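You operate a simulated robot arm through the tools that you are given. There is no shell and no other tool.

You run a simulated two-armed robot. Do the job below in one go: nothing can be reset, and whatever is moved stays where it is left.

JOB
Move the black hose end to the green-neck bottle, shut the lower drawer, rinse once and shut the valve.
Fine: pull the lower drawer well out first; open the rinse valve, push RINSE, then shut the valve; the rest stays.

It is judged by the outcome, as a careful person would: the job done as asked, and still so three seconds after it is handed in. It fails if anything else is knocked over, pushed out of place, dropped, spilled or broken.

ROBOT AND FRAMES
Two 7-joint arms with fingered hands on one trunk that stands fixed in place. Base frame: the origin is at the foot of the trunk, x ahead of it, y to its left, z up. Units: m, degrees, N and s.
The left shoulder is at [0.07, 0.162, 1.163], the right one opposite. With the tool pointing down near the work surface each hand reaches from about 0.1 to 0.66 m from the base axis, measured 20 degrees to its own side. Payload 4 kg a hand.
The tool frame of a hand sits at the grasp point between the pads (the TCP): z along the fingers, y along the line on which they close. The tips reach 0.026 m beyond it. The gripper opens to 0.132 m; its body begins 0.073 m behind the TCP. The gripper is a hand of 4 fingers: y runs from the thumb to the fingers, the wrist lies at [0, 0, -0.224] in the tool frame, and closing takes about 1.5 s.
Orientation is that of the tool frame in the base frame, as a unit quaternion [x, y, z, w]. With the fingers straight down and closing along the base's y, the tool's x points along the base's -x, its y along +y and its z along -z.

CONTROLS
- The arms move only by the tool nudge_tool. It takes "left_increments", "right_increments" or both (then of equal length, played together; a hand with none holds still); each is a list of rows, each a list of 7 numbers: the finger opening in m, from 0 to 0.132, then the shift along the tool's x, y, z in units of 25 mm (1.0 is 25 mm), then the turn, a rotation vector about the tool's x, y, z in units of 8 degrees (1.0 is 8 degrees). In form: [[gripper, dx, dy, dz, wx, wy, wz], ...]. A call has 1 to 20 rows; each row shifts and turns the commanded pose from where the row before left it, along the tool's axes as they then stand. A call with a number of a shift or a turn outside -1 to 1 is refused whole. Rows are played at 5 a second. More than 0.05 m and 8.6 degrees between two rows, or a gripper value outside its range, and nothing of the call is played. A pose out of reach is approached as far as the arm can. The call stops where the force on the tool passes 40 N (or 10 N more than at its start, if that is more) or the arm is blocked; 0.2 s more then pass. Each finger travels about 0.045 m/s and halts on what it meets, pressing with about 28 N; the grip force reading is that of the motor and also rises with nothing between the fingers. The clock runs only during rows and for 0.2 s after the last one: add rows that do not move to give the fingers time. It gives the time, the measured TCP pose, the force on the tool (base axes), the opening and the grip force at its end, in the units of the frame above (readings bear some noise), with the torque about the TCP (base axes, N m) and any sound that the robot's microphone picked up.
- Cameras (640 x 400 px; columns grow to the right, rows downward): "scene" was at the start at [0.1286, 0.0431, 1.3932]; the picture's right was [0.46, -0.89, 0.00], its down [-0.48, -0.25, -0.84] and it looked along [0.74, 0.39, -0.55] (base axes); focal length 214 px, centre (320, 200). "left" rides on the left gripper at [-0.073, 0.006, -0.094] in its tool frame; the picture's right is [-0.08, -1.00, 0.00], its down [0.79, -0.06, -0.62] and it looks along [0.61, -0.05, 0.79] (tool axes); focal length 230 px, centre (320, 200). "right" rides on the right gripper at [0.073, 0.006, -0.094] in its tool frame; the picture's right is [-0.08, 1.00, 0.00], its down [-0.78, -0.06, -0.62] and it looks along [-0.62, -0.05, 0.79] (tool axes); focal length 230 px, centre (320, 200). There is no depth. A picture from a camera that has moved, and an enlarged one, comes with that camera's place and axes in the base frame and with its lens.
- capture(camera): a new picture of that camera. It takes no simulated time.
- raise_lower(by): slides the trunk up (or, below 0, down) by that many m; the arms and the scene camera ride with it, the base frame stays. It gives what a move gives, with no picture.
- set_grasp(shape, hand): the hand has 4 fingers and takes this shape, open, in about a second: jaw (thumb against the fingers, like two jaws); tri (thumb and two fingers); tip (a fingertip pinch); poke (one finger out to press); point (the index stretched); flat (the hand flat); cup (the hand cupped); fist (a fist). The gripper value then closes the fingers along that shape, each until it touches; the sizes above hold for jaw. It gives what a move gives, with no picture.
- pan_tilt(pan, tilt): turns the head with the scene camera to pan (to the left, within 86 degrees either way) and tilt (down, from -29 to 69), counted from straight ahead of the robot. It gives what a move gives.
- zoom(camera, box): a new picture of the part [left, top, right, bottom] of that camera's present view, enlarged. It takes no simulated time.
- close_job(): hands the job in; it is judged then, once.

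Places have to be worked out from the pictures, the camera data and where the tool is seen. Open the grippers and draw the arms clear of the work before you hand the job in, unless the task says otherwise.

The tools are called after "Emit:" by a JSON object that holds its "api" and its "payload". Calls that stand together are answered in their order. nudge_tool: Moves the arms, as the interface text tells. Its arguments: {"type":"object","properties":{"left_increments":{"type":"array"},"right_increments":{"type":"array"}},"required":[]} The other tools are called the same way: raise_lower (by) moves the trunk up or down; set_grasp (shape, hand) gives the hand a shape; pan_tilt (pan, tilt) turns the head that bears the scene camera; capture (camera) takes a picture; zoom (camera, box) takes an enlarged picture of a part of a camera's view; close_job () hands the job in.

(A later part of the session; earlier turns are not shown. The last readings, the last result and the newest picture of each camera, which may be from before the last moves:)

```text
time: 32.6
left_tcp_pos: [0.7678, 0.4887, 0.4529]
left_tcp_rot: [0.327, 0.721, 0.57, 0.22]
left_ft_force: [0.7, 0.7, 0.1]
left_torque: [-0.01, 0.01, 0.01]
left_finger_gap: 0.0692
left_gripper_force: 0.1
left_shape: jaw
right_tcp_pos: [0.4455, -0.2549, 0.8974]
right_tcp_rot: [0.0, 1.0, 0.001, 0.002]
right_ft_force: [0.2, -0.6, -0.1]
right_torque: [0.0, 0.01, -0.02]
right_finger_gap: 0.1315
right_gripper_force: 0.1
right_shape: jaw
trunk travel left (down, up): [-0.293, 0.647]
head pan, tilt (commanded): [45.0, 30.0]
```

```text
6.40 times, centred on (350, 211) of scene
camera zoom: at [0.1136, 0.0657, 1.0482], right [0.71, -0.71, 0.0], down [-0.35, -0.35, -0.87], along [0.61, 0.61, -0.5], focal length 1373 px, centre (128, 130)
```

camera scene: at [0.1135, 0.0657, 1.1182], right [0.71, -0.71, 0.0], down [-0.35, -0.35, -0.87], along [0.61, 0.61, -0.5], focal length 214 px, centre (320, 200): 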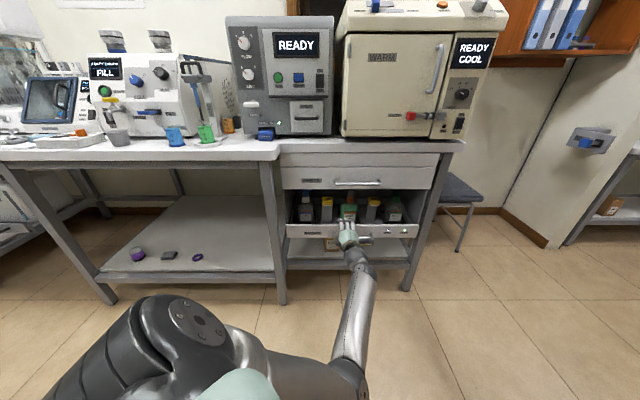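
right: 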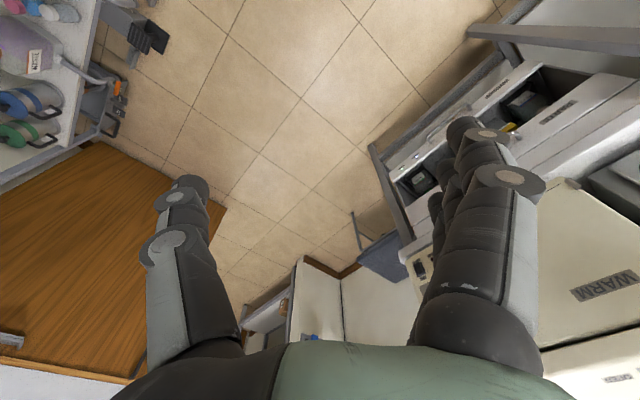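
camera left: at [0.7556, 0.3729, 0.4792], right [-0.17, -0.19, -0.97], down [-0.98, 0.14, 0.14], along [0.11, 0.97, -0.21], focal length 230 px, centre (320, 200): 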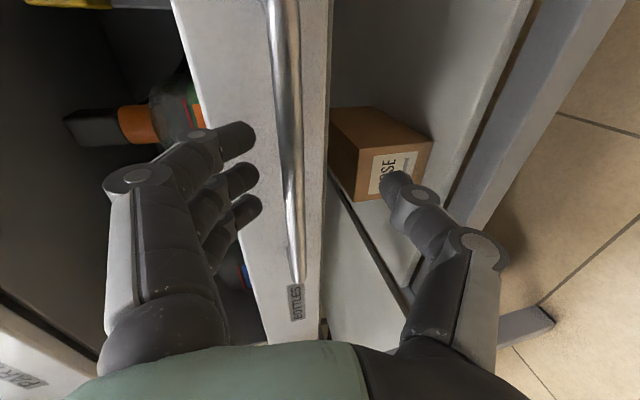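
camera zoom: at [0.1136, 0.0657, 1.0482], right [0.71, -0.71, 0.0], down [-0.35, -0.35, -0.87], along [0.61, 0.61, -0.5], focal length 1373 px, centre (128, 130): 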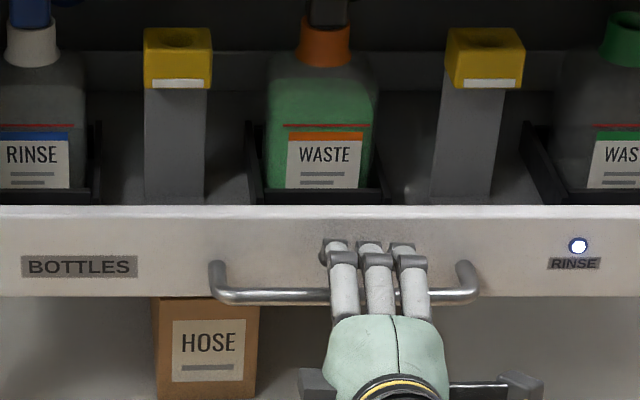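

The bar sits 1.6 cm toward the fingers and 1.7 cm ahead of the grasp point. I correct that, then close on it.

Emit:
{"api": "nudge_tool", "payload": {"left_increments": [[0.07, 0, 0.63, 0, 0, 0, 0], [0.07, 0, 0, 0.4, 0, 0, 0], [0.06, 0, 0, 0, 0, 0, 0], [0.04, 0, 0, 0, 0, 0, 0], [0.02, 0, 0, 0, 0, 0, 0], [0.0, 0, 0, 0, 0, 0, 0], [0.0, 0, 0, 0, 0, 0, 0], [0.0, 0, 0, 0, 0, 0, 0], [0.0, 0, 0, 0, 0, 0, 0], [0.0, 0, 0, 0, 0, 0, 0]]}}

Emit:
{"api": "capture", "payload": {"camera": "left"}}

Emit:
{"api": "zoom", "payload": {"camera": "scene", "box": [300, 180, 400, 242]}}

```text
time: 34.8
left_tcp_pos: [0.777, 0.4979, 0.4625]
left_tcp_rot: [0.327, 0.722, 0.569, 0.219]
left_ft_force: [4.8, 3.8, -2.5]
left_torque: [-0.02, -0.03, 0.01]
left_finger_gap: 0.0
left_gripper_force: 28.2
left_shape: jaw
right_tcp_pos: [0.447, -0.2546, 0.8967]
right_tcp_rot: [0.0, 1.0, 0.001, 0.002]
right_ft_force: [-0.3, 0.1, 0.3]
right_torque: [0.0, 0.02, -0.01]
right_finger_gap: 0.1318
right_gripper_force: 0.0
right_shape: jaw
trunk travel left (down, up): [-0.293, 0.647]
head pan, tilt (commanded): [45.0, 30.0]
```

```text
taken
camera left: at [0.7657, 0.3828, 0.4904], right [-0.17, -0.19, -0.97], down [-0.98, 0.14, 0.14], along [0.11, 0.97, -0.21], focal length 230 px, centre (320, 200)
```

left: 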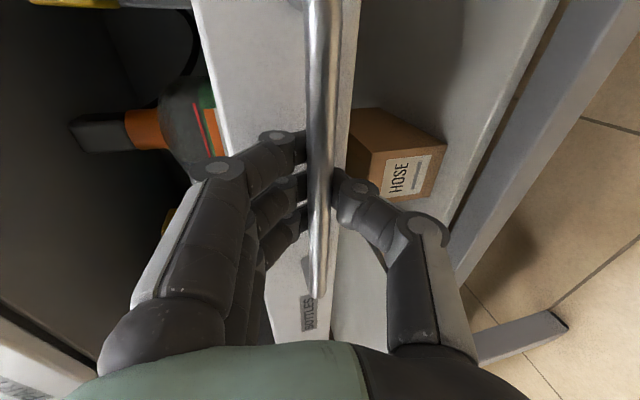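

```text
6.40 times, centred on (350, 211) of scene
camera zoom: at [0.1143, 0.0662, 1.048], right [0.71, -0.71, 0.0], down [-0.35, -0.35, -0.87], along [0.61, 0.61, -0.5], focal length 1373 px, centre (128, 130)
```

zoom: 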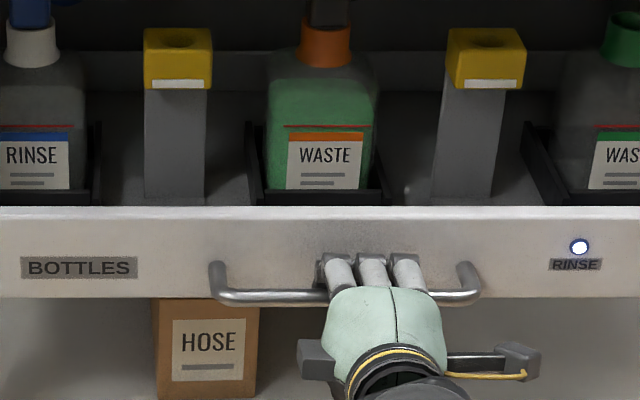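

Fingers above and thumb below now hold the bar. I pull gently 10 cm straight out and check that the drawer follows.

Emit:
{"api": "nudge_tool", "payload": {"left_increments": [[0.0, -0.02, -0.15, -0.58, 0, 0, 0], [0.0, -0.02, -0.15, -0.58, 0, 0, 0], [0.0, -0.02, -0.15, -0.58, 0, 0, 0], [0.0, -0.02, -0.15, -0.58, 0, 0, 0], [0.0, -0.02, -0.15, -0.58, 0, 0, 0], [0.0, -0.02, -0.15, -0.58, 0, 0, 0]]}}

Emit:
{"api": "capture", "payload": {"camera": "scene"}}

Emit:
{"api": "capture", "payload": {"camera": "left"}}

```text
time: 36.2
left_tcp_pos: [0.7154, 0.4321, 0.4633]
left_tcp_rot: [0.328, 0.722, 0.569, 0.219]
left_ft_force: [-10.2, -6.7, -5.7]
left_torque: [0.04, -0.03, 0.08]
left_finger_gap: 0.0002
left_gripper_force: 27.6
left_shape: jaw
right_tcp_pos: [0.4473, -0.2558, 0.8968]
right_tcp_rot: [0.0, 1.0, 0.001, 0.002]
right_ft_force: [0.2, 0.0, 0.1]
right_torque: [0.01, -0.03, 0.01]
right_finger_gap: 0.132
right_gripper_force: 0.0
right_shape: jaw
trunk travel left (down, up): [-0.293, 0.647]
head pan, tilt (commanded): [45.0, 30.0]
```

```text
taken
camera scene: at [0.1143, 0.066, 1.048], right [0.71, -0.71, 0.0], down [-0.35, -0.35, -0.87], along [0.61, 0.61, -0.5], focal length 214 px, centre (320, 200)
```

scene: 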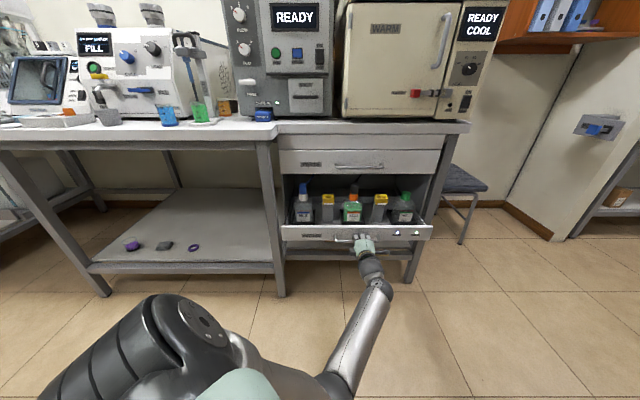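

```text
taken
camera left: at [0.703, 0.3178, 0.4899], right [-0.17, -0.2, -0.97], down [-0.98, 0.14, 0.14], along [0.11, 0.97, -0.22], focal length 230 px, centre (320, 200)
```

left: 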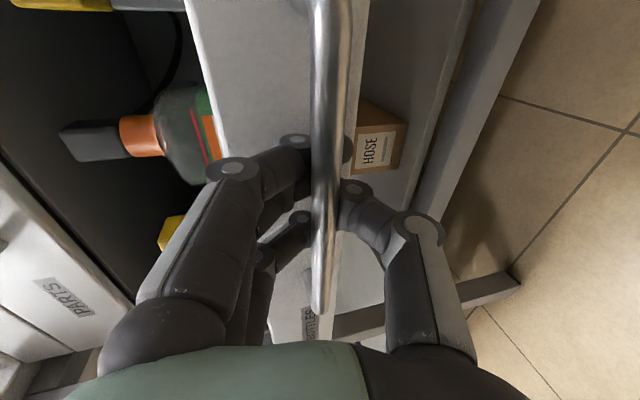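

The drawer follows (out about 9 cm, ~12 N). I continue pulling in the same direction.

Emit:
{"api": "nudge_tool", "payload": {"left_increments": [[0.0, -0.02, -0.15, -0.58, 0, 0, 0], [0.0, -0.02, -0.15, -0.58, 0, 0, 0], [0.0, -0.02, -0.15, -0.58, 0, 0, 0], [0.0, -0.02, -0.15, -0.58, 0, 0, 0], [0.0, -0.02, -0.15, -0.58, 0, 0, 0], [0.0, -0.02, -0.15, -0.58, 0, 0, 0], [0.0, -0.02, -0.15, -0.58, 0, 0, 0], [0.0, -0.02, -0.15, -0.58, 0, 0, 0]]}}

Emit:
{"api": "capture", "payload": {"camera": "scene"}}

```text
time: 36.7
left_tcp_pos: [0.7111, 0.4345, 0.4688]
left_tcp_rot: [0.329, 0.722, 0.568, 0.219]
left_ft_force: [13.9, -16.0, -32.3]
left_torque: [-0.08, -0.32, 0.14]
left_finger_gap: 0.0
left_gripper_force: 27.9
left_shape: jaw
right_tcp_pos: [0.4494, -0.2546, 0.896]
right_tcp_rot: [-0.001, 1.0, 0.0, 0.001]
right_ft_force: [-0.8, 0.2, -0.3]
right_torque: [-0.01, -0.02, 0.0]
right_finger_gap: 0.1317
right_gripper_force: 0.1
right_shape: jaw
trunk travel left (down, up): [-0.293, 0.647]
head pan, tilt (commanded): [45.0, 30.0]
stopped in row 2 (left hand): the force on the tool passed its limit at 48 N (the readings are from after the stop); the commanded pose is now the measured one
```

```text
taken
camera scene: at [0.1178, 0.0664, 1.0473], right [0.71, -0.71, 0.0], down [-0.36, -0.35, -0.86], along [0.61, 0.61, -0.5], focal length 214 px, centre (320, 200)
```

scene: 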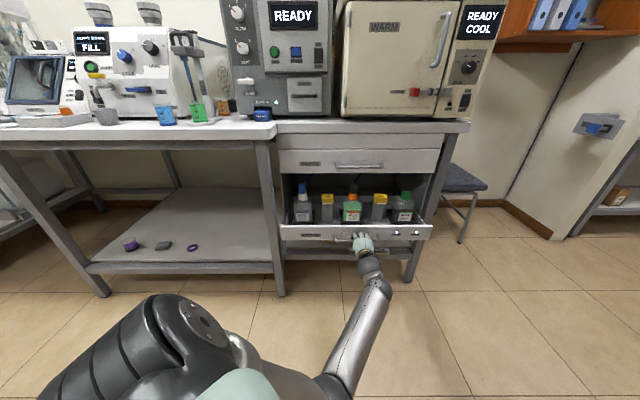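

The force limit tripped with a sideways/upward load, so the arm's joints pushed off-line rather than the drawer jamming. I hold still a moment and read forces.

Emit:
{"api": "nudge_tool", "payload": {"left_increments": [[0.0, 0, 0, 0, 0, 0, 0], [0.0, 0, 0, 0, 0, 0, 0]]}}

Emit:
{"api": "zoom", "payload": {"camera": "scene", "box": [270, 160, 450, 272]}}

Emit:
{"api": "capture", "payload": {"camera": "left"}}

```text
time: 37.3
left_tcp_pos: [0.7117, 0.4337, 0.4687]
left_tcp_rot: [0.328, 0.721, 0.57, 0.218]
left_ft_force: [19.5, -17.2, -31.7]
left_torque: [-0.1, -0.42, 0.15]
left_finger_gap: 0.0
left_gripper_force: 28.0
left_shape: jaw
right_tcp_pos: [0.4494, -0.2542, 0.8953]
right_tcp_rot: [-0.001, 1.0, 0.0, -0.001]
right_ft_force: [0.7, 0.8, -0.1]
right_torque: [-0.01, 0.01, -0.05]
right_finger_gap: 0.1317
right_gripper_force: 0.0
right_shape: jaw
trunk travel left (down, up): [-0.293, 0.647]
head pan, tilt (commanded): [45.0, 30.0]
```

```text
3.56 times, centred on (360, 216) of scene
camera zoom: at [0.1185, 0.0667, 1.0474], right [0.71, -0.71, 0.0], down [-0.36, -0.35, -0.86], along [0.61, 0.61, -0.5], focal length 763 px, centre (178, 143)
```

zoom: 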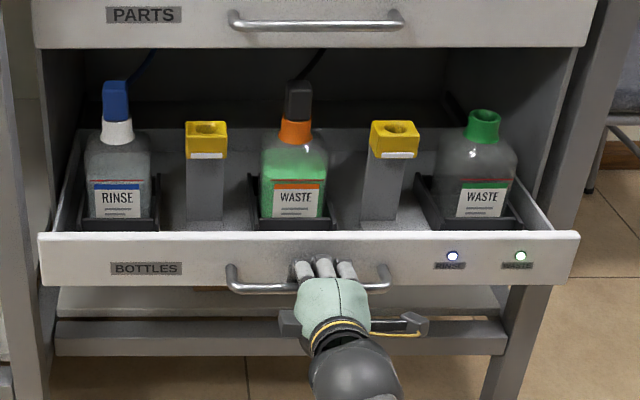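

```text
taken
camera left: at [0.7, 0.3192, 0.4951], right [-0.17, -0.19, -0.97], down [-0.98, 0.14, 0.15], along [0.11, 0.97, -0.21], focal length 230 px, centre (320, 200)
```

left: 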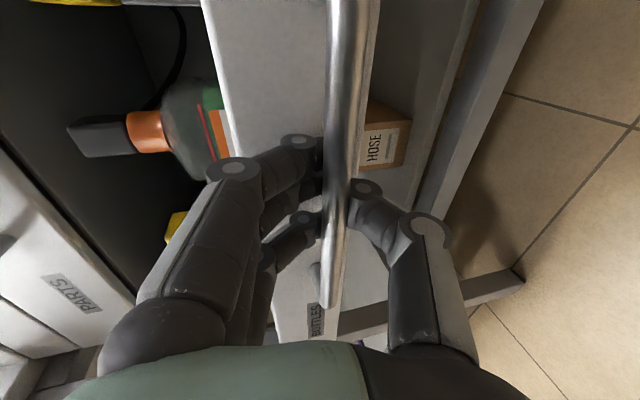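

The trunk itself shifted a few millimetres, so I suspect my own elbow is pressing against the trunk. I look down at the arm to check.

Emit:
{"api": "pan_tilt", "payload": {"pan": 40, "tilt": 69}}

Emit:
{"api": "capture", "payload": {"camera": "scene"}}

Emit:
{"api": "capture", "payload": {"camera": "right"}}

```text
time: 38.4
left_tcp_pos: [0.7107, 0.4352, 0.4687]
left_tcp_rot: [0.328, 0.722, 0.57, 0.217]
left_ft_force: [17.9, -16.7, -30.6]
left_torque: [-0.07, -0.38, 0.17]
left_finger_gap: 0.0003
left_gripper_force: 28.3
left_shape: jaw
right_tcp_pos: [0.4495, -0.2545, 0.8952]
right_tcp_rot: [0.0, 1.0, 0.0, -0.001]
right_ft_force: [-0.6, 0.5, 0.6]
right_torque: [0.02, -0.02, 0.02]
right_finger_gap: 0.1321
right_gripper_force: 0.1
right_shape: jaw
trunk travel left (down, up): [-0.293, 0.647]
head pan, tilt (commanded): [40.0, 68.8]
```

```text
taken
camera scene: at [0.0967, 0.0387, 0.9962], right [0.64, -0.77, 0.0], down [-0.72, -0.6, -0.36], along [0.27, 0.23, -0.93], focal length 214 px, centre (320, 200)
```

scene: 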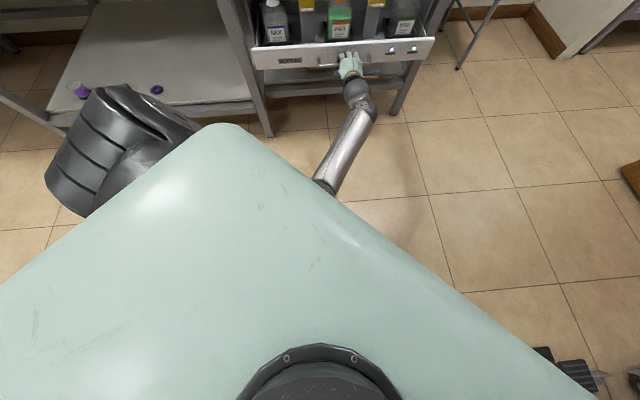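

```text
taken
camera right: at [0.3782, -0.2476, 0.9893], right [0.08, 1.0, 0.0], down [0.79, -0.06, 0.62], along [0.61, -0.05, -0.79], focal length 230 px, centre (320, 200)
```

right: 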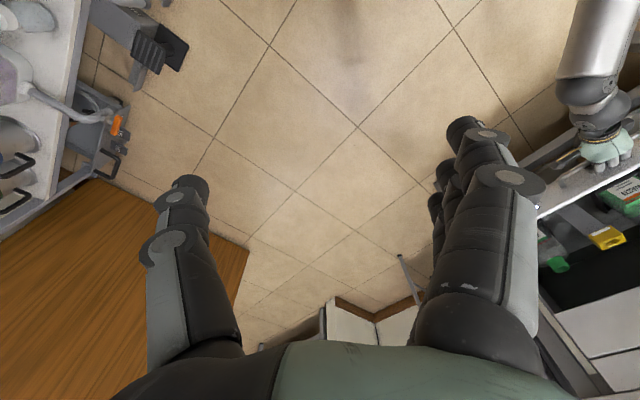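

The upper arm is tucked right, under my own chest shell, which blocks pulling. I push back 5 cm to relieve it, release the bar and back off so I can re-pose the elbow.

Emit:
{"api": "nudge_tool", "payload": {"left_increments": [[0.0, 0.0, 0.1, 0.5, 0, 0, 0], [0.0, 0.0, 0.1, 0.5, 0, 0, 0], [0.0, 0.0, 0.1, 0.5, 0, 0, 0]]}}

```text
time: 39.1
left_tcp_pos: [0.7369, 0.4625, 0.4676]
left_tcp_rot: [0.325, 0.721, 0.572, 0.218]
left_ft_force: [8.4, -5.8, -25.3]
left_torque: [0.04, -0.25, 0.08]
left_finger_gap: 0.0
left_gripper_force: 28.1
left_shape: jaw
right_tcp_pos: [0.4499, -0.2531, 0.8963]
right_tcp_rot: [-0.001, 1.0, 0.0, 0.0]
right_ft_force: [0.6, 0.0, 0.1]
right_torque: [-0.05, -0.01, 0.01]
right_finger_gap: 0.1318
right_gripper_force: 0.1
right_shape: jaw
trunk travel left (down, up): [-0.293, 0.647]
head pan, tilt (commanded): [40.0, 68.8]
```

Side load has dropped; a vertical load of 25 N remains from a 4 mm height offset. I lower slightly, move forward a bit more, then open and back off.

Emit:
{"api": "nudge_tool", "payload": {"left_increments": [[0.0, 0.0, -0.1, 0.4, 0, 0, 0], [0.0, 0.0, -0.1, 0.3, 0, 0, 0], [0.02, 0.0, 0, 0, 0, 0, 0], [0.05, 0.0, 0, 0, 0, 0, 0], [0.08, 0.0, 0, 0, 0, 0, 0], [0.08, 0.0, 0, 0, 0, 0, 0], [0.08, 0.0, 0, 0, 0, 0, 0]]}}

Emit:
{"api": "capture", "payload": {"camera": "left"}}

```text
time: 40.8
left_tcp_pos: [0.746, 0.4732, 0.4667]
left_tcp_rot: [0.322, 0.719, 0.575, 0.221]
left_ft_force: [-0.3, 0.1, -1.0]
left_torque: [0.03, -0.01, 0.0]
left_finger_gap: 0.0793
left_gripper_force: 0.0
left_shape: jaw
right_tcp_pos: [0.4465, -0.2549, 0.8973]
right_tcp_rot: [-0.001, 1.0, 0.0, 0.002]
right_ft_force: [-0.1, 0.6, -0.1]
right_torque: [0.01, -0.01, 0.04]
right_finger_gap: 0.1318
right_gripper_force: 0.1
right_shape: jaw
trunk travel left (down, up): [-0.293, 0.647]
head pan, tilt (commanded): [40.0, 68.8]
```

```text
taken
camera left: at [0.7362, 0.3578, 0.492], right [-0.15, -0.19, -0.97], down [-0.98, 0.13, 0.13], along [0.1, 0.97, -0.2], focal length 230 px, centre (320, 200)
```

left: 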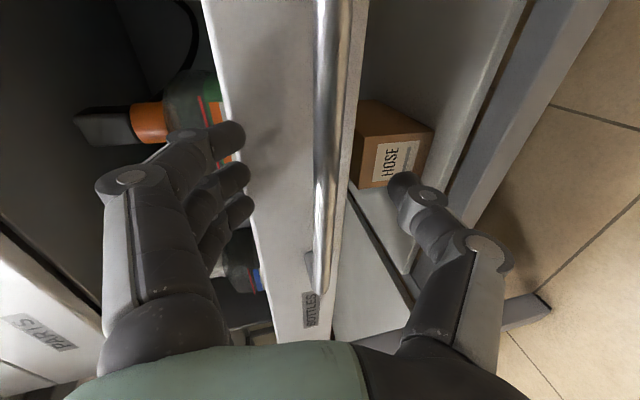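

The bar is free and centred in the open hand. I back off, raise the trunk 0.2 m, and slide the hand left to re-pose the elbow in free space.

Emit:
{"api": "nudge_tool", "payload": {"left_increments": [[0.08, 0, 0, -0.5, 0, 0, 0], [0.08, 0, 0, -0.5, 0, 0, 0], [0.08, 0, 0, -0.5, 0, 0, 0]]}}

Emit:
{"api": "raise_lower", "payload": {"by": 0.2}}

Emit:
{"api": "nudge_tool", "payload": {"left_increments": [[0.08, 0.96, 0, 0, 0, 0, 0], [0.08, 0.96, 0, 0, 0, 0, 0], [0.08, 0.96, 0, 0, 0, 0, 0], [0.08, 0.96, 0, 0, 0, 0, 0], [0.08, 0.96, 0, 0, 0, 0, 0], [0.08, 0.96, 0, 0, 0, 0, 0], [0.08, 0.96, 0, 0, 0, 0, 0], [0.08, 0.96, 0, 0, 0, 0, 0]]}}

Emit:
{"api": "pan_tilt", "payload": {"pan": 45, "tilt": 35}}

Emit:
{"api": "capture", "payload": {"camera": "scene"}}

```text
time: 41.5
left_tcp_pos: [0.7227, 0.4474, 0.4754]
left_tcp_rot: [0.323, 0.719, 0.575, 0.22]
left_ft_force: [-0.1, -0.2, 0.5]
left_torque: [0.0, -0.01, -0.01]
left_finger_gap: 0.0794
left_gripper_force: 0.2
left_shape: jaw
right_tcp_pos: [0.4466, -0.256, 0.8964]
right_tcp_rot: [-0.001, 1.0, 0.0, 0.002]
right_ft_force: [0.5, -0.4, 0.4]
right_torque: [-0.01, 0.0, 0.0]
right_finger_gap: 0.1321
right_gripper_force: 0.2
right_shape: jaw
trunk travel left (down, up): [-0.293, 0.647]
head pan, tilt (commanded): [40.0, 68.8]
```

```text
time: 43.7
left_tcp_pos: [0.7214, 0.4486, 0.6749]
left_tcp_rot: [0.323, 0.719, 0.574, 0.22]
left_ft_force: [0.1, -1.1, 0.6]
left_torque: [-0.01, -0.01, 0.01]
left_finger_gap: 0.0794
left_gripper_force: 0.0
left_shape: jaw
right_tcp_pos: [0.4468, -0.2554, 1.0963]
right_tcp_rot: [-0.001, 1.0, 0.001, 0.001]
right_ft_force: [-1.3, 0.8, 0.6]
right_torque: [0.02, -0.01, 0.0]
right_finger_gap: 0.1317
right_gripper_force: 0.1
right_shape: jaw
trunk travel left (down, up): [-0.493, 0.447]
head pan, tilt (commanded): [40.0, 68.8]
```

```text
time: 45.5
left_tcp_pos: [0.5916, 0.5856, 0.6843]
left_tcp_rot: [0.322, 0.719, 0.575, 0.22]
left_ft_force: [0.1, -0.9, -0.2]
left_torque: [-0.02, 0.02, 0.02]
left_finger_gap: 0.0795
left_gripper_force: 0.1
left_shape: jaw
right_tcp_pos: [0.4459, -0.2557, 1.0952]
right_tcp_rot: [0.0, 1.0, 0.001, 0.002]
right_ft_force: [0.6, 0.1, -0.1]
right_torque: [-0.01, -0.02, -0.05]
right_finger_gap: 0.132
right_gripper_force: 0.0
right_shape: jaw
trunk travel left (down, up): [-0.493, 0.447]
head pan, tilt (commanded): [40.0, 68.8]
```

```text
time: 46.5
left_tcp_pos: [0.5907, 0.5856, 0.684]
left_tcp_rot: [0.322, 0.719, 0.575, 0.221]
left_ft_force: [1.0, -0.2, -1.5]
left_torque: [-0.02, 0.03, 0.02]
left_finger_gap: 0.0794
left_gripper_force: 0.1
left_shape: jaw
right_tcp_pos: [0.4467, -0.2541, 1.0968]
right_tcp_rot: [-0.001, 1.0, 0.001, 0.002]
right_ft_force: [-0.3, 0.9, 0.6]
right_torque: [0.01, 0.03, -0.03]
right_finger_gap: 0.1317
right_gripper_force: 0.2
right_shape: jaw
trunk travel left (down, up): [-0.493, 0.447]
head pan, tilt (commanded): [45.0, 35.0]
```

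```text
taken
camera scene: at [0.112, 0.064, 1.2403], right [0.71, -0.71, 0.0], down [-0.41, -0.41, -0.82], along [0.58, 0.58, -0.57], focal length 214 px, centre (320, 200)
```

scene: 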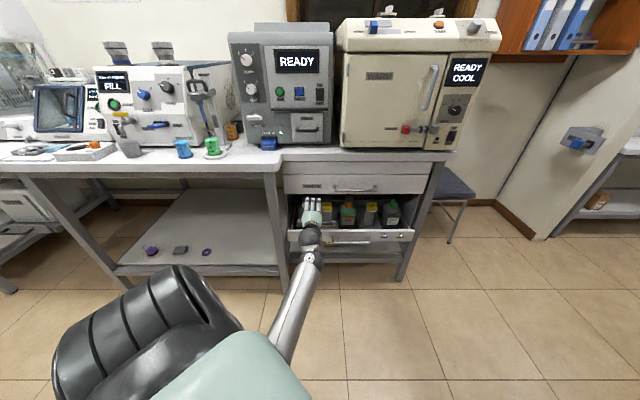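

The hand is free in front of the bench leg. I yaw it clockwise while retreating so the wrist and elbow swing to the left side.

Emit:
{"api": "nudge_tool", "payload": {"left_increments": [[0.08, 0, 0, -0.8, 0, -0.94, 0], [0.08, -0.1, 0, -0.79, 0, -0.94, 0], [0.08, -0.21, 0, -0.77, 0, -0.94, 0], [0.08, -0.31, 0, -0.74, 0, -0.94, 0], [0.08, -0.4, 0, -0.69, 0, -0.94, 0], [0.08, -0.49, 0, -0.63, 0, -0.94, 0], [0.08, -0.57, 0, -0.57, 0, -0.94, 0], [0.08, -0.63, 0, -0.49, 0, -0.94, 0]]}}

Emit:
{"api": "capture", "payload": {"camera": "scene"}}

```text
time: 48.3
left_tcp_pos: [0.4773, 0.4745, 0.7244]
left_tcp_rot: [0.568, 0.511, 0.334, 0.552]
left_ft_force: [-0.8, -0.3, 0.2]
left_torque: [0.01, -0.01, 0.02]
left_finger_gap: 0.0794
left_gripper_force: 0.0
left_shape: jaw
right_tcp_pos: [0.4467, -0.2562, 1.0973]
right_tcp_rot: [0.0, 1.0, 0.0, 0.002]
right_ft_force: [1.4, 0.5, -0.8]
right_torque: [-0.01, 0.01, 0.01]
right_finger_gap: 0.1318
right_gripper_force: 0.1
right_shape: jaw
trunk travel left (down, up): [-0.493, 0.447]
head pan, tilt (commanded): [45.0, 35.0]
```

```text
taken
camera scene: at [0.1117, 0.0643, 1.2403], right [0.71, -0.71, 0.0], down [-0.41, -0.41, -0.82], along [0.58, 0.58, -0.57], focal length 214 px, centre (320, 200)
```

scene: 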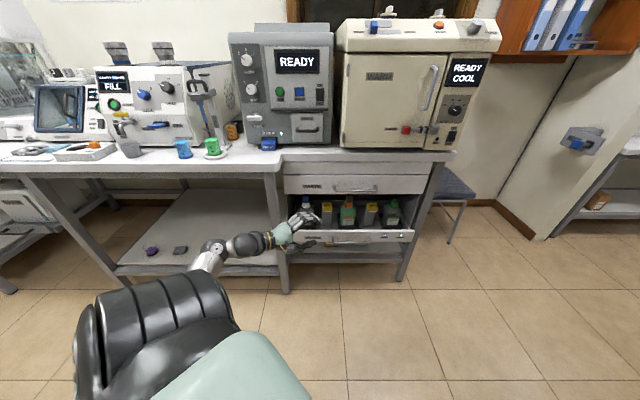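

The elbow has swung to the left/low side, which is what I wanted. I lower the trunk 0.1 m and yaw the hand half-way back so it points about 30° right of straight-in.

Emit:
{"api": "raise_lower", "payload": {"by": -0.1}}

Emit:
{"api": "nudge_tool", "payload": {"left_increments": [[0.08, 0.5, 0, 0.6, 0, 0.9, 0], [0.08, 0.4, 0, 0.7, 0, 0.9, 0], [0.08, 0.3, 0, 0.8, 0, 0.9, 0], [0.08, 0.2, 0, 0.8, 0, 0.9, 0]]}}

Emit:
{"api": "capture", "payload": {"camera": "scene"}}

Emit:
{"api": "capture", "payload": {"camera": "left"}}

```text
time: 49.6
left_tcp_pos: [0.4775, 0.4743, 0.6232]
left_tcp_rot: [0.567, 0.512, 0.335, 0.551]
left_ft_force: [0.4, -0.1, 0.0]
left_torque: [0.01, 0.0, -0.01]
left_finger_gap: 0.0793
left_gripper_force: 0.0
left_shape: jaw
right_tcp_pos: [0.4458, -0.2562, 0.9978]
right_tcp_rot: [0.0, 1.0, 0.0, 0.002]
right_ft_force: [0.2, 0.9, 0.8]
right_torque: [0.0, 0.01, 0.0]
right_finger_gap: 0.1318
right_gripper_force: 0.0
right_shape: jaw
trunk travel left (down, up): [-0.393, 0.547]
head pan, tilt (commanded): [45.0, 35.0]
```

```text
time: 50.6
left_tcp_pos: [0.551, 0.5016, 0.6045]
left_tcp_rot: [0.465, 0.633, 0.468, 0.405]
left_ft_force: [-0.4, 0.1, 0.5]
left_torque: [0.0, -0.01, 0.0]
left_finger_gap: 0.0794
left_gripper_force: 0.0
left_shape: jaw
right_tcp_pos: [0.4473, -0.2554, 0.9972]
right_tcp_rot: [-0.001, 1.0, 0.001, 0.001]
right_ft_force: [0.0, -0.3, -0.3]
right_torque: [0.01, 0.03, 0.01]
right_finger_gap: 0.1319
right_gripper_force: 0.1
right_shape: jaw
trunk travel left (down, up): [-0.393, 0.547]
head pan, tilt (commanded): [45.0, 35.0]
```

```text
taken
camera scene: at [0.1123, 0.0637, 1.1403], right [0.71, -0.71, 0.0], down [-0.41, -0.41, -0.82], along [0.58, 0.58, -0.57], focal length 214 px, centre (320, 200)
```

scene: 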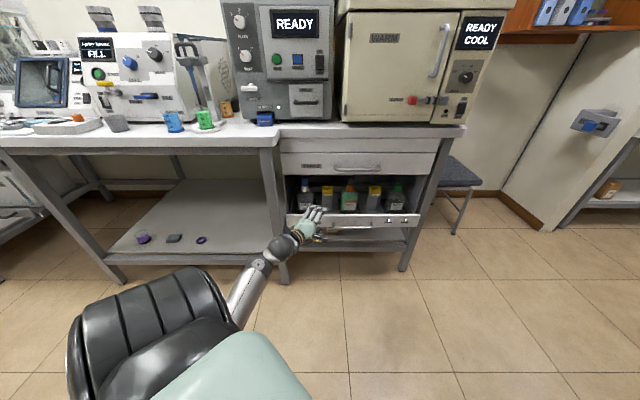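

```text
taken
camera left: at [0.4825, 0.4119, 0.6403], right [-0.19, -0.21, -0.96], down [-0.78, 0.62, 0.02], along [0.59, 0.76, -0.28], focal length 230 px, centre (320, 200)
```

left: 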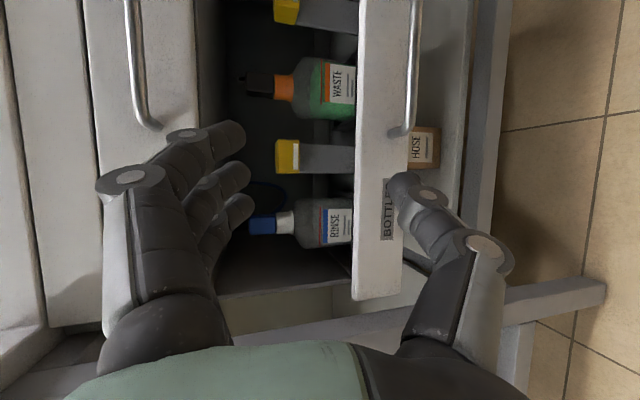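

The bar is now at n≈0.873 (drawer out ~4 cm) and the elbow is down-left. I move the hand to a pre-grasp 5 cm before the bar.

Emit:
{"api": "nudge_tool", "payload": {"left_increments": [[0.08, -0.276, -0.4825, 0.845, 0, 0, 0], [0.08, -0.276, -0.4825, 0.845, 0, 0, 0], [0.08, -0.276, -0.4825, 0.845, 0, 0, 0], [0.08, -0.276, -0.4825, 0.845, 0, 0, 0], [0.08, -0.276, -0.4825, 0.845, 0, 0, 0], [0.08, -0.276, -0.4825, 0.845, 0, 0, 0], [0.08, -0.276, -0.4825, 0.845, 0, 0, 0], [0.08, -0.276, -0.4825, 0.845, 0, 0, 0], [0.08, 0, 0, 0, 0, 0, 0]]}}

Emit:
{"api": "capture", "payload": {"camera": "scene"}}

Emit:
{"api": "capture", "payload": {"camera": "left"}}

```text
time: 52.6
left_tcp_pos: [0.7045, 0.4716, 0.4772]
left_tcp_rot: [0.466, 0.633, 0.466, 0.406]
left_ft_force: [0.0, 0.7, -0.3]
left_torque: [-0.01, 0.02, 0.0]
left_finger_gap: 0.0795
left_gripper_force: 0.1
left_shape: jaw
right_tcp_pos: [0.4465, -0.2544, 0.9961]
right_tcp_rot: [0.0, 1.0, 0.001, 0.002]
right_ft_force: [0.2, -0.1, 0.1]
right_torque: [0.0, 0.02, 0.03]
right_finger_gap: 0.1317
right_gripper_force: 0.0
right_shape: jaw
trunk travel left (down, up): [-0.393, 0.547]
head pan, tilt (commanded): [45.0, 35.0]
```

```text
taken
camera scene: at [0.1117, 0.064, 1.1404], right [0.71, -0.71, 0.0], down [-0.41, -0.41, -0.82], along [0.58, 0.58, -0.57], focal length 214 px, centre (320, 200)
```

scene: 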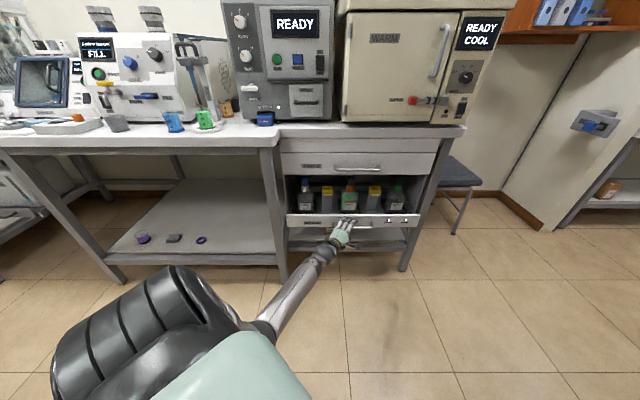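

```text
taken
camera left: at [0.6367, 0.3823, 0.5108], right [-0.19, -0.21, -0.96], down [-0.78, 0.62, 0.02], along [0.59, 0.76, -0.28], focal length 230 px, centre (320, 200)
```

left: 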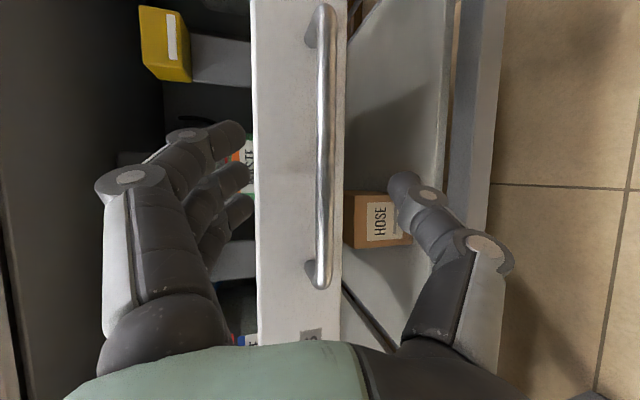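

The bar is centred between finger and thumb. I advance 4.2 cm and close on it.

Emit:
{"api": "nudge_tool", "payload": {"left_increments": [[0.08, 0, 0, 0.56, 0, 0, 0], [0.08, 0, 0, 0.56, 0, 0, 0], [0.08, 0, 0, 0.56, 0, 0, 0], [0.06, 0, 0, 0, 0, 0, 0], [0.04, 0, 0, 0, 0, 0, 0], [0.02, 0, 0, 0, 0, 0, 0], [0.0, 0, 0, 0, 0, 0, 0], [0.0, 0, 0, 0, 0, 0, 0], [0.0, 0, 0, 0, 0, 0, 0], [0.0, 0, 0, 0, 0, 0, 0]]}}

Emit:
{"api": "capture", "payload": {"camera": "left"}}

Emit:
{"api": "zoom", "payload": {"camera": "scene", "box": [270, 170, 430, 270]}}

```text
time: 54.8
left_tcp_pos: [0.7451, 0.482, 0.4648]
left_tcp_rot: [0.466, 0.633, 0.466, 0.407]
left_ft_force: [-0.2, -2.1, -1.8]
left_torque: [0.14, 0.04, -0.08]
left_finger_gap: 0.0
left_gripper_force: 27.9
left_shape: jaw
right_tcp_pos: [0.4467, -0.2565, 0.9964]
right_tcp_rot: [0.0, 1.0, 0.001, 0.002]
right_ft_force: [-0.3, -0.4, -0.2]
right_torque: [0.02, 0.02, 0.01]
right_finger_gap: 0.1317
right_gripper_force: 0.1
right_shape: jaw
trunk travel left (down, up): [-0.393, 0.547]
head pan, tilt (commanded): [45.0, 35.0]
```

```text
taken
camera left: at [0.6761, 0.3914, 0.4992], right [-0.19, -0.21, -0.96], down [-0.78, 0.62, 0.02], along [0.59, 0.76, -0.28], focal length 230 px, centre (320, 200)
```

left: 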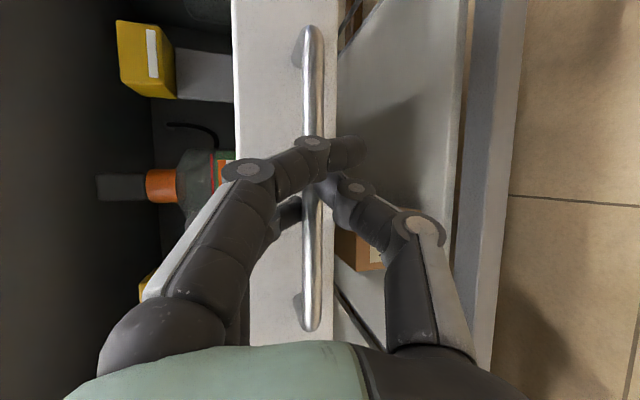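

```text
4.00 times, centred on (350, 220) of scene
camera zoom: at [0.1121, 0.0641, 1.1403], right [0.71, -0.71, 0.0], down [-0.41, -0.41, -0.82], along [0.58, 0.58, -0.57], focal length 858 px, centre (200, 120)
```

zoom: 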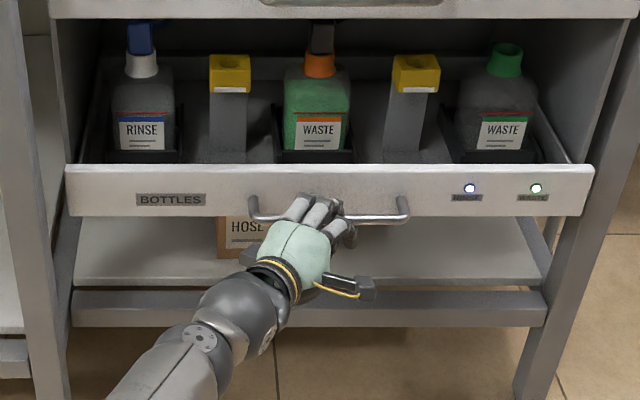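

The nearest finger closed in front of the bar instead of past it because of the oblique yaw. I reopen, yaw 16° squarer, advance a touch and close again.

Emit:
{"api": "nudge_tool", "payload": {"left_increments": [[0.03, 0, 0, 0, 0, 0, 0], [0.06, 0, 0, 0, 0, 0, 0], [0.08, 0, 0, 0, 0, 0, 0], [0.08, 0, 0, 0, 0, 0, 0], [0.08, 0, 0, 0, 0, 0.9, 0], [0.08, 0, 0, 0, 0, 0.9, 0], [0.08, 0, 0, 0.15, 0, 0, 0], [0.08, 0, 0, 0, 0, 0, 0]]}}

Emit:
{"api": "capture", "payload": {"camera": "left"}}

Emit:
{"api": "zoom", "payload": {"camera": "scene", "box": [310, 190, 390, 240]}}

```text
time: 56.6
left_tcp_pos: [0.7477, 0.4834, 0.4644]
left_tcp_rot: [0.404, 0.679, 0.522, 0.323]
left_ft_force: [0.4, 0.9, 0.4]
left_torque: [0.0, 0.03, 0.02]
left_finger_gap: 0.0796
left_gripper_force: 0.1
left_shape: jaw
right_tcp_pos: [0.4473, -0.2551, 0.9963]
right_tcp_rot: [-0.002, 1.0, 0.001, 0.001]
right_ft_force: [0.2, 0.8, 0.1]
right_torque: [0.03, -0.02, -0.02]
right_finger_gap: 0.1319
right_gripper_force: 0.0
right_shape: jaw
trunk travel left (down, up): [-0.393, 0.547]
head pan, tilt (commanded): [45.0, 35.0]
```

```text
taken
camera left: at [0.704, 0.3774, 0.4962], right [-0.17, -0.2, -0.96], down [-0.91, 0.41, 0.08], along [0.38, 0.89, -0.25], focal length 230 px, centre (320, 200)
```

left: 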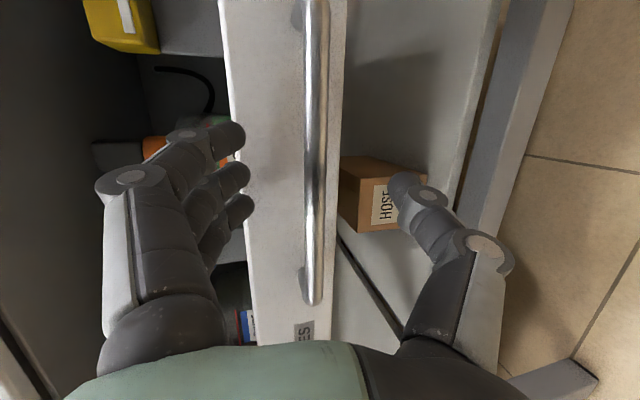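

```text
8.00 times, centred on (350, 215) of scene
camera zoom: at [0.112, 0.0639, 1.1404], right [0.71, -0.71, 0.0], down [-0.41, -0.41, -0.82], along [0.58, 0.58, -0.57], focal length 1716 px, centre (80, 80)
```

zoom: 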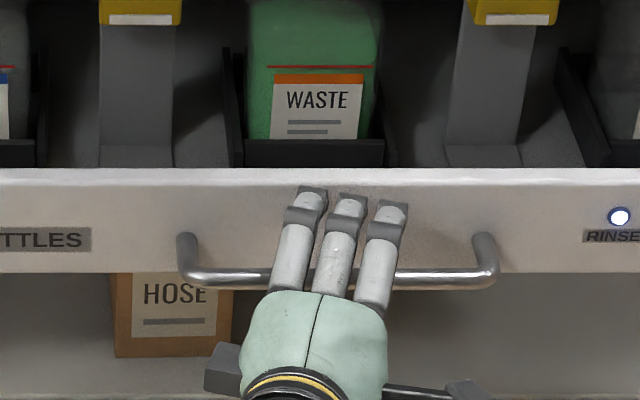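

All three fingers extend past the bar now. I close.

Emit:
{"api": "nudge_tool", "payload": {"left_increments": [[0.06, 0, 0, 0, 0, 0, 0], [0.04, 0, 0, 0, 0, 0, 0], [0.02, 0, 0, 0, 0, 0, 0], [0.0, 0, 0, 0, 0, 0, 0], [0.0, 0, 0, 0, 0, 0, 0], [0.0, 0, 0, 0, 0, 0, 0], [0.0, 0, 0, 0, 0, 0, 0]]}}

Emit:
{"api": "capture", "payload": {"camera": "left"}}

```text
time: 58.2
left_tcp_pos: [0.7478, 0.4836, 0.4663]
left_tcp_rot: [0.404, 0.679, 0.521, 0.324]
left_ft_force: [1.9, 1.3, 0.8]
left_torque: [-0.06, -0.07, -0.07]
left_finger_gap: 0.0067
left_gripper_force: 27.7
left_shape: jaw
right_tcp_pos: [0.4457, -0.2555, 0.9967]
right_tcp_rot: [0.0, 1.0, 0.001, 0.001]
right_ft_force: [-0.2, 0.5, 0.2]
right_torque: [-0.02, 0.0, 0.01]
right_finger_gap: 0.1316
right_gripper_force: 0.1
right_shape: jaw
trunk travel left (down, up): [-0.393, 0.547]
head pan, tilt (commanded): [45.0, 35.0]
```

```text
taken
camera left: at [0.7041, 0.3774, 0.4966], right [-0.17, -0.2, -0.96], down [-0.91, 0.41, 0.08], along [0.38, 0.89, -0.25], focal length 230 px, centre (320, 200)
```

left: 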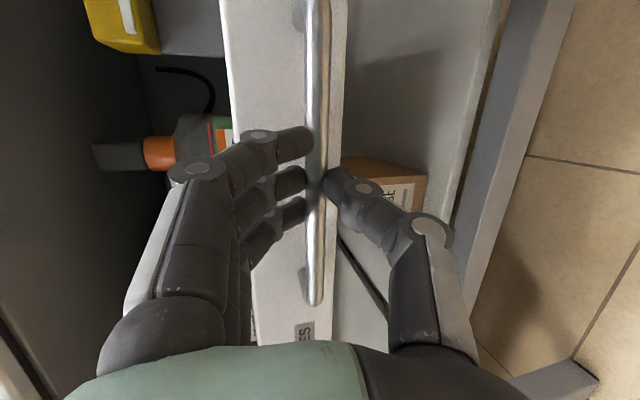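

Solid grip (gap 6.7 mm on the bar). I pull 10 cm straight out and check forces.

Emit:
{"api": "nudge_tool", "payload": {"left_increments": [[0.0, -0.179, -0.145, -0.554, 0, 0, 0], [0.0, -0.179, -0.145, -0.554, 0, 0, 0], [0.0, -0.179, -0.145, -0.554, 0, 0, 0], [0.0, -0.179, -0.145, -0.554, 0, 0, 0], [0.0, -0.179, -0.145, -0.554, 0, 0, 0], [0.0, -0.179, -0.145, -0.554, 0, 0, 0], [0.0, -0.179, -0.145, -0.554, 0, 0, 0]]}}

Emit:
{"api": "capture", "payload": {"camera": "scene"}}

```text
time: 59.8
left_tcp_pos: [0.6733, 0.4087, 0.465]
left_tcp_rot: [0.404, 0.679, 0.52, 0.324]
left_ft_force: [-3.7, -1.5, 1.8]
left_torque: [-0.08, -0.13, -0.15]
left_finger_gap: 0.0066
left_gripper_force: 28.5
left_shape: jaw
right_tcp_pos: [0.4452, -0.2551, 0.9972]
right_tcp_rot: [0.0, 1.0, 0.001, 0.002]
right_ft_force: [-0.2, 0.0, -0.1]
right_torque: [0.01, 0.01, 0.01]
right_finger_gap: 0.1321
right_gripper_force: 0.2
right_shape: jaw
trunk travel left (down, up): [-0.393, 0.547]
head pan, tilt (commanded): [45.0, 35.0]
```

```text
taken
camera scene: at [0.111, 0.0635, 1.1405], right [0.71, -0.71, 0.0], down [-0.41, -0.41, -0.82], along [0.58, 0.58, -0.57], focal length 214 px, centre (320, 200)
```

scene: 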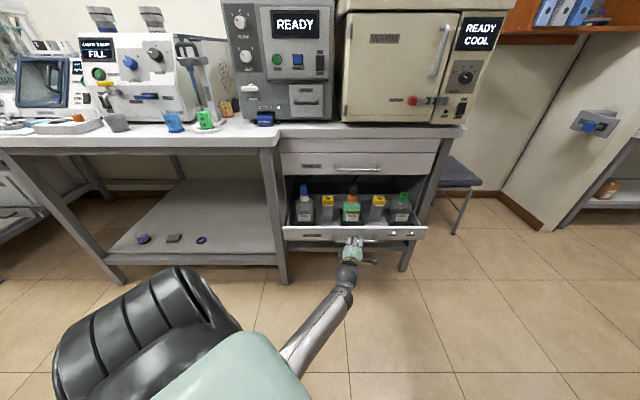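

The drawer slides easily with only ~4 N. I continue 12 cm more.

Emit:
{"api": "nudge_tool", "payload": {"left_increments": [[0.0, -0.179, -0.145, -0.554, 0, 0, 0], [0.0, -0.179, -0.145, -0.554, 0, 0, 0], [0.0, -0.179, -0.145, -0.554, 0, 0, 0], [0.0, -0.179, -0.145, -0.554, 0, 0, 0], [0.0, -0.179, -0.145, -0.554, 0, 0, 0], [0.0, -0.179, -0.145, -0.554, 0, 0, 0], [0.0, -0.179, -0.145, -0.554, 0, 0, 0], [0.0, -0.179, -0.145, -0.554, 0, 0, 0]]}}

Emit:
{"api": "capture", "payload": {"camera": "scene"}}

```text
time: 61.6
left_tcp_pos: [0.5869, 0.3224, 0.4655]
left_tcp_rot: [0.403, 0.679, 0.521, 0.324]
left_ft_force: [-6.9, -1.4, 2.6]
left_torque: [-0.06, -0.16, -0.12]
left_finger_gap: 0.0066
left_gripper_force: 27.2
left_shape: jaw
right_tcp_pos: [0.4457, -0.2554, 0.9965]
right_tcp_rot: [0.0, 1.0, 0.001, 0.002]
right_ft_force: [-1.1, 0.2, 0.3]
right_torque: [0.01, -0.01, -0.01]
right_finger_gap: 0.132
right_gripper_force: 0.1
right_shape: jaw
trunk travel left (down, up): [-0.393, 0.547]
head pan, tilt (commanded): [45.0, 35.0]
```

```text
taken
camera scene: at [0.1106, 0.0635, 1.1405], right [0.71, -0.71, 0.0], down [-0.4, -0.41, -0.82], along [0.58, 0.58, -0.57], focal length 214 px, centre (320, 200)
```

scene: 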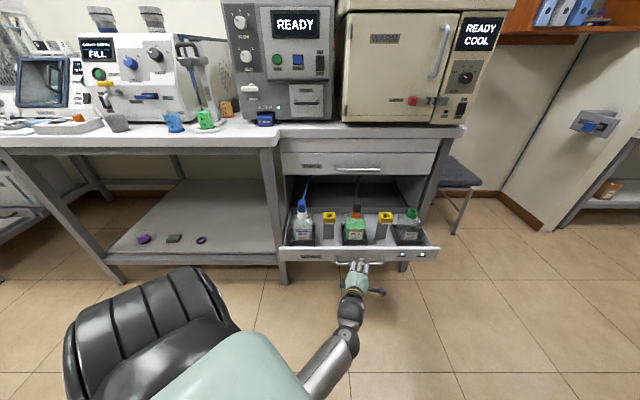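

Drawer out about 26 cm with hoses now visible. I pull a little further, watching for the end stop.

Emit:
{"api": "nudge_tool", "payload": {"left_increments": [[0.0, -0.179, -0.145, -0.554, 0, 0, 0], [0.0, -0.179, -0.145, -0.554, 0, 0, 0], [0.0, -0.179, -0.145, -0.554, 0, 0, 0], [0.0, -0.179, -0.145, -0.554, 0, 0, 0]]}}

Emit:
{"api": "capture", "payload": {"camera": "scene"}}

Emit:
{"api": "zoom", "payload": {"camera": "scene", "box": [260, 160, 450, 290]}}

```text
time: 62.8
left_tcp_pos: [0.5557, 0.306, 0.4795]
left_tcp_rot: [0.409, 0.657, 0.546, 0.32]
left_ft_force: [-0.3, 0.5, 0.8]
left_torque: [0.01, 0.0, 0.03]
left_finger_gap: 0.0017
left_gripper_force: 28.4
left_shape: jaw
right_tcp_pos: [0.4456, -0.2546, 0.9985]
right_tcp_rot: [0.0, 1.0, 0.001, 0.002]
right_ft_force: [-0.1, -0.1, -0.4]
right_torque: [-0.01, 0.0, -0.01]
right_finger_gap: 0.1319
right_gripper_force: 0.1
right_shape: jaw
trunk travel left (down, up): [-0.393, 0.547]
head pan, tilt (commanded): [45.0, 35.0]
stopped in row 4 (left hand): the arm was blocked; the commanded pose is now the measured one
```

```text
taken
camera scene: at [0.1118, 0.0642, 1.1405], right [0.71, -0.71, 0.0], down [-0.41, -0.41, -0.82], along [0.58, 0.58, -0.57], focal length 214 px, centre (320, 200)
```

scene: 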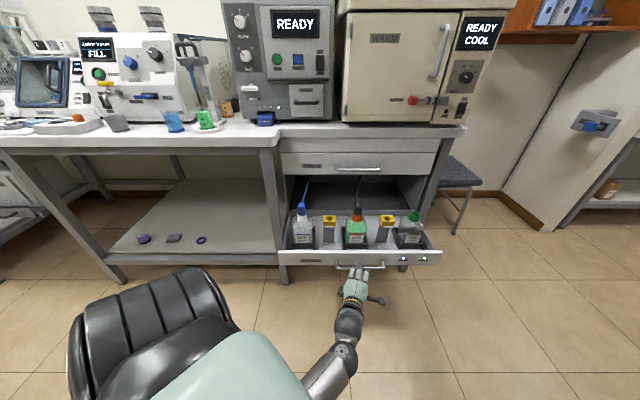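

```text
3.08 times, centred on (355, 225) of scene
camera zoom: at [0.1118, 0.0642, 1.1405], right [0.71, -0.71, 0.0], down [-0.41, -0.41, -0.82], along [0.58, 0.58, -0.57], focal length 660 px, centre (212, 123)
```

zoom: 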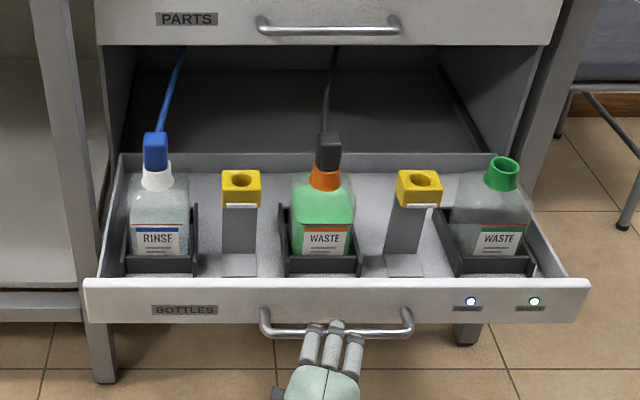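

The bar slipped out at what looks like the end of drawer travel: the drawer is about 27 cm out with both hoses clear of the cabinet front, and the WASTE/RINSE lamps still lit. I raise the trunk slightly first to confirm the fingers are free.

Emit:
{"api": "raise_lower", "payload": {"by": 0.03}}

Emit:
{"api": "capture", "payload": {"camera": "left"}}

Emit:
{"api": "zoom", "payload": {"camera": "scene", "box": [300, 230, 420, 310]}}

```text
time: 63.6
left_tcp_pos: [0.5562, 0.3038, 0.5101]
left_tcp_rot: [0.409, 0.657, 0.545, 0.321]
left_ft_force: [0.4, 0.2, 0.5]
left_torque: [0.04, -0.02, 0.0]
left_finger_gap: 0.0019
left_gripper_force: 27.7
left_shape: jaw
right_tcp_pos: [0.447, -0.2552, 1.0269]
right_tcp_rot: [-0.001, 1.0, 0.002, 0.002]
right_ft_force: [-0.1, 0.3, 0.6]
right_torque: [-0.01, -0.02, 0.01]
right_finger_gap: 0.1318
right_gripper_force: 0.2
right_shape: jaw
trunk travel left (down, up): [-0.423, 0.517]
head pan, tilt (commanded): [45.0, 35.0]
```

```text
taken
camera left: at [0.5108, 0.1977, 0.5333], right [-0.15, -0.14, -0.98], down [-0.91, 0.41, 0.08], along [0.39, 0.9, -0.19], focal length 230 px, centre (320, 200)
```

left: 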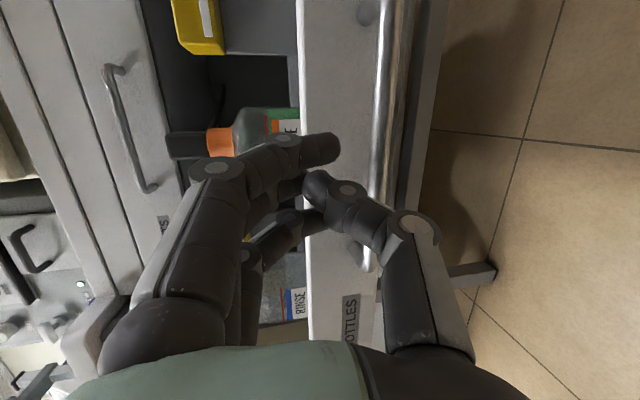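

```text
5.00 times, centred on (360, 270) of scene
camera zoom: at [0.1122, 0.0639, 1.1703], right [0.71, -0.71, 0.0], down [-0.41, -0.41, -0.82], along [0.58, 0.58, -0.57], focal length 1072 px, centre (120, -150)
```

zoom: 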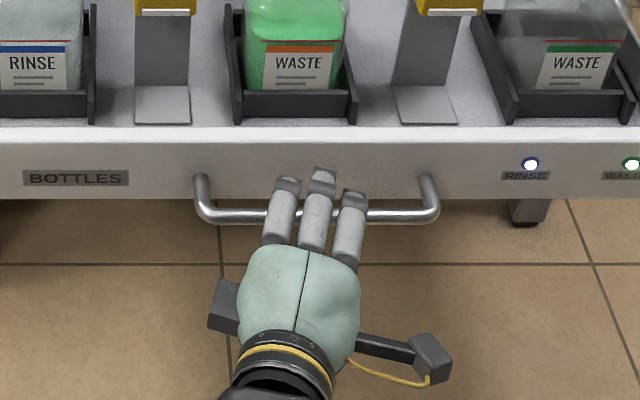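

The fingers are clear of the bar. I raise the trunk another 0.22 m to lift the hand above the bottles.

Emit:
{"api": "raise_lower", "payload": {"by": 0.22}}

Emit:
{"api": "nudge_tool", "payload": {"left_increments": [[0.05, 0, 0, 0, 0, 0, -0.9375], [0.08, 0, 0, 0, 0, 0, -0.9375], [0.08, 0, 0, 0, 0, 0, -0.9375], [0.08, 0, 0, 0, 0, 0, -0.9375], [0.08, 0, 0, 0, 0, 0, -0.9375], [0.08, 0, 0, 0, 0, 0, -0.9375]]}}

Emit:
{"api": "capture", "payload": {"camera": "scene"}}

```text
time: 65.9
left_tcp_pos: [0.5551, 0.3053, 0.7285]
left_tcp_rot: [0.41, 0.657, 0.546, 0.321]
left_ft_force: [0.4, 0.4, 0.1]
left_torque: [0.0, -0.01, -0.03]
left_finger_gap: 0.0018
left_gripper_force: 28.2
left_shape: jaw
right_tcp_pos: [0.446, -0.2552, 1.2476]
right_tcp_rot: [0.0, 1.0, 0.001, 0.002]
right_ft_force: [0.1, -1.0, -0.3]
right_torque: [-0.03, -0.01, -0.02]
right_finger_gap: 0.1319
right_gripper_force: 0.1
right_shape: jaw
trunk travel left (down, up): [-0.643, 0.297]
head pan, tilt (commanded): [45.0, 35.0]
```

```text
time: 67.4
left_tcp_pos: [0.5517, 0.3455, 0.7336]
left_tcp_rot: [0.181, 0.736, 0.425, 0.495]
left_ft_force: [0.5, -0.6, -1.1]
left_torque: [0.0, 0.01, 0.03]
left_finger_gap: 0.0793
left_gripper_force: 0.1
left_shape: jaw
right_tcp_pos: [0.4459, -0.2553, 1.2467]
right_tcp_rot: [0.0, 1.0, 0.001, 0.001]
right_ft_force: [0.3, 0.3, -0.7]
right_torque: [0.02, 0.02, 0.0]
right_finger_gap: 0.1319
right_gripper_force: 0.2
right_shape: jaw
trunk travel left (down, up): [-0.643, 0.297]
head pan, tilt (commanded): [45.0, 35.0]
stopped in row 6 (left hand): the arm was blocked; the commanded pose is now the measured one
```

```text
taken
camera scene: at [0.1119, 0.0641, 1.3904], right [0.71, -0.71, 0.0], down [-0.41, -0.41, -0.82], along [0.58, 0.58, -0.57], focal length 214 px, centre (320, 200)
```

scene: 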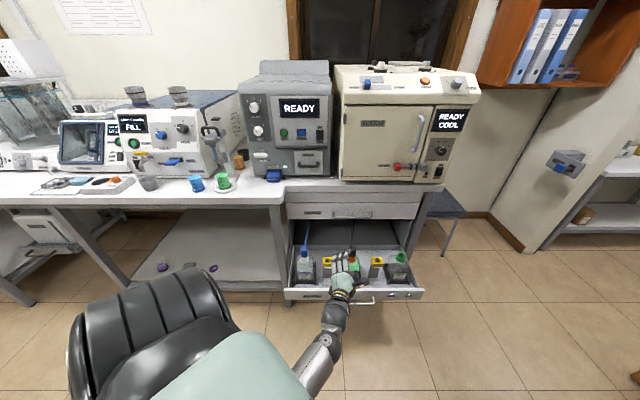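

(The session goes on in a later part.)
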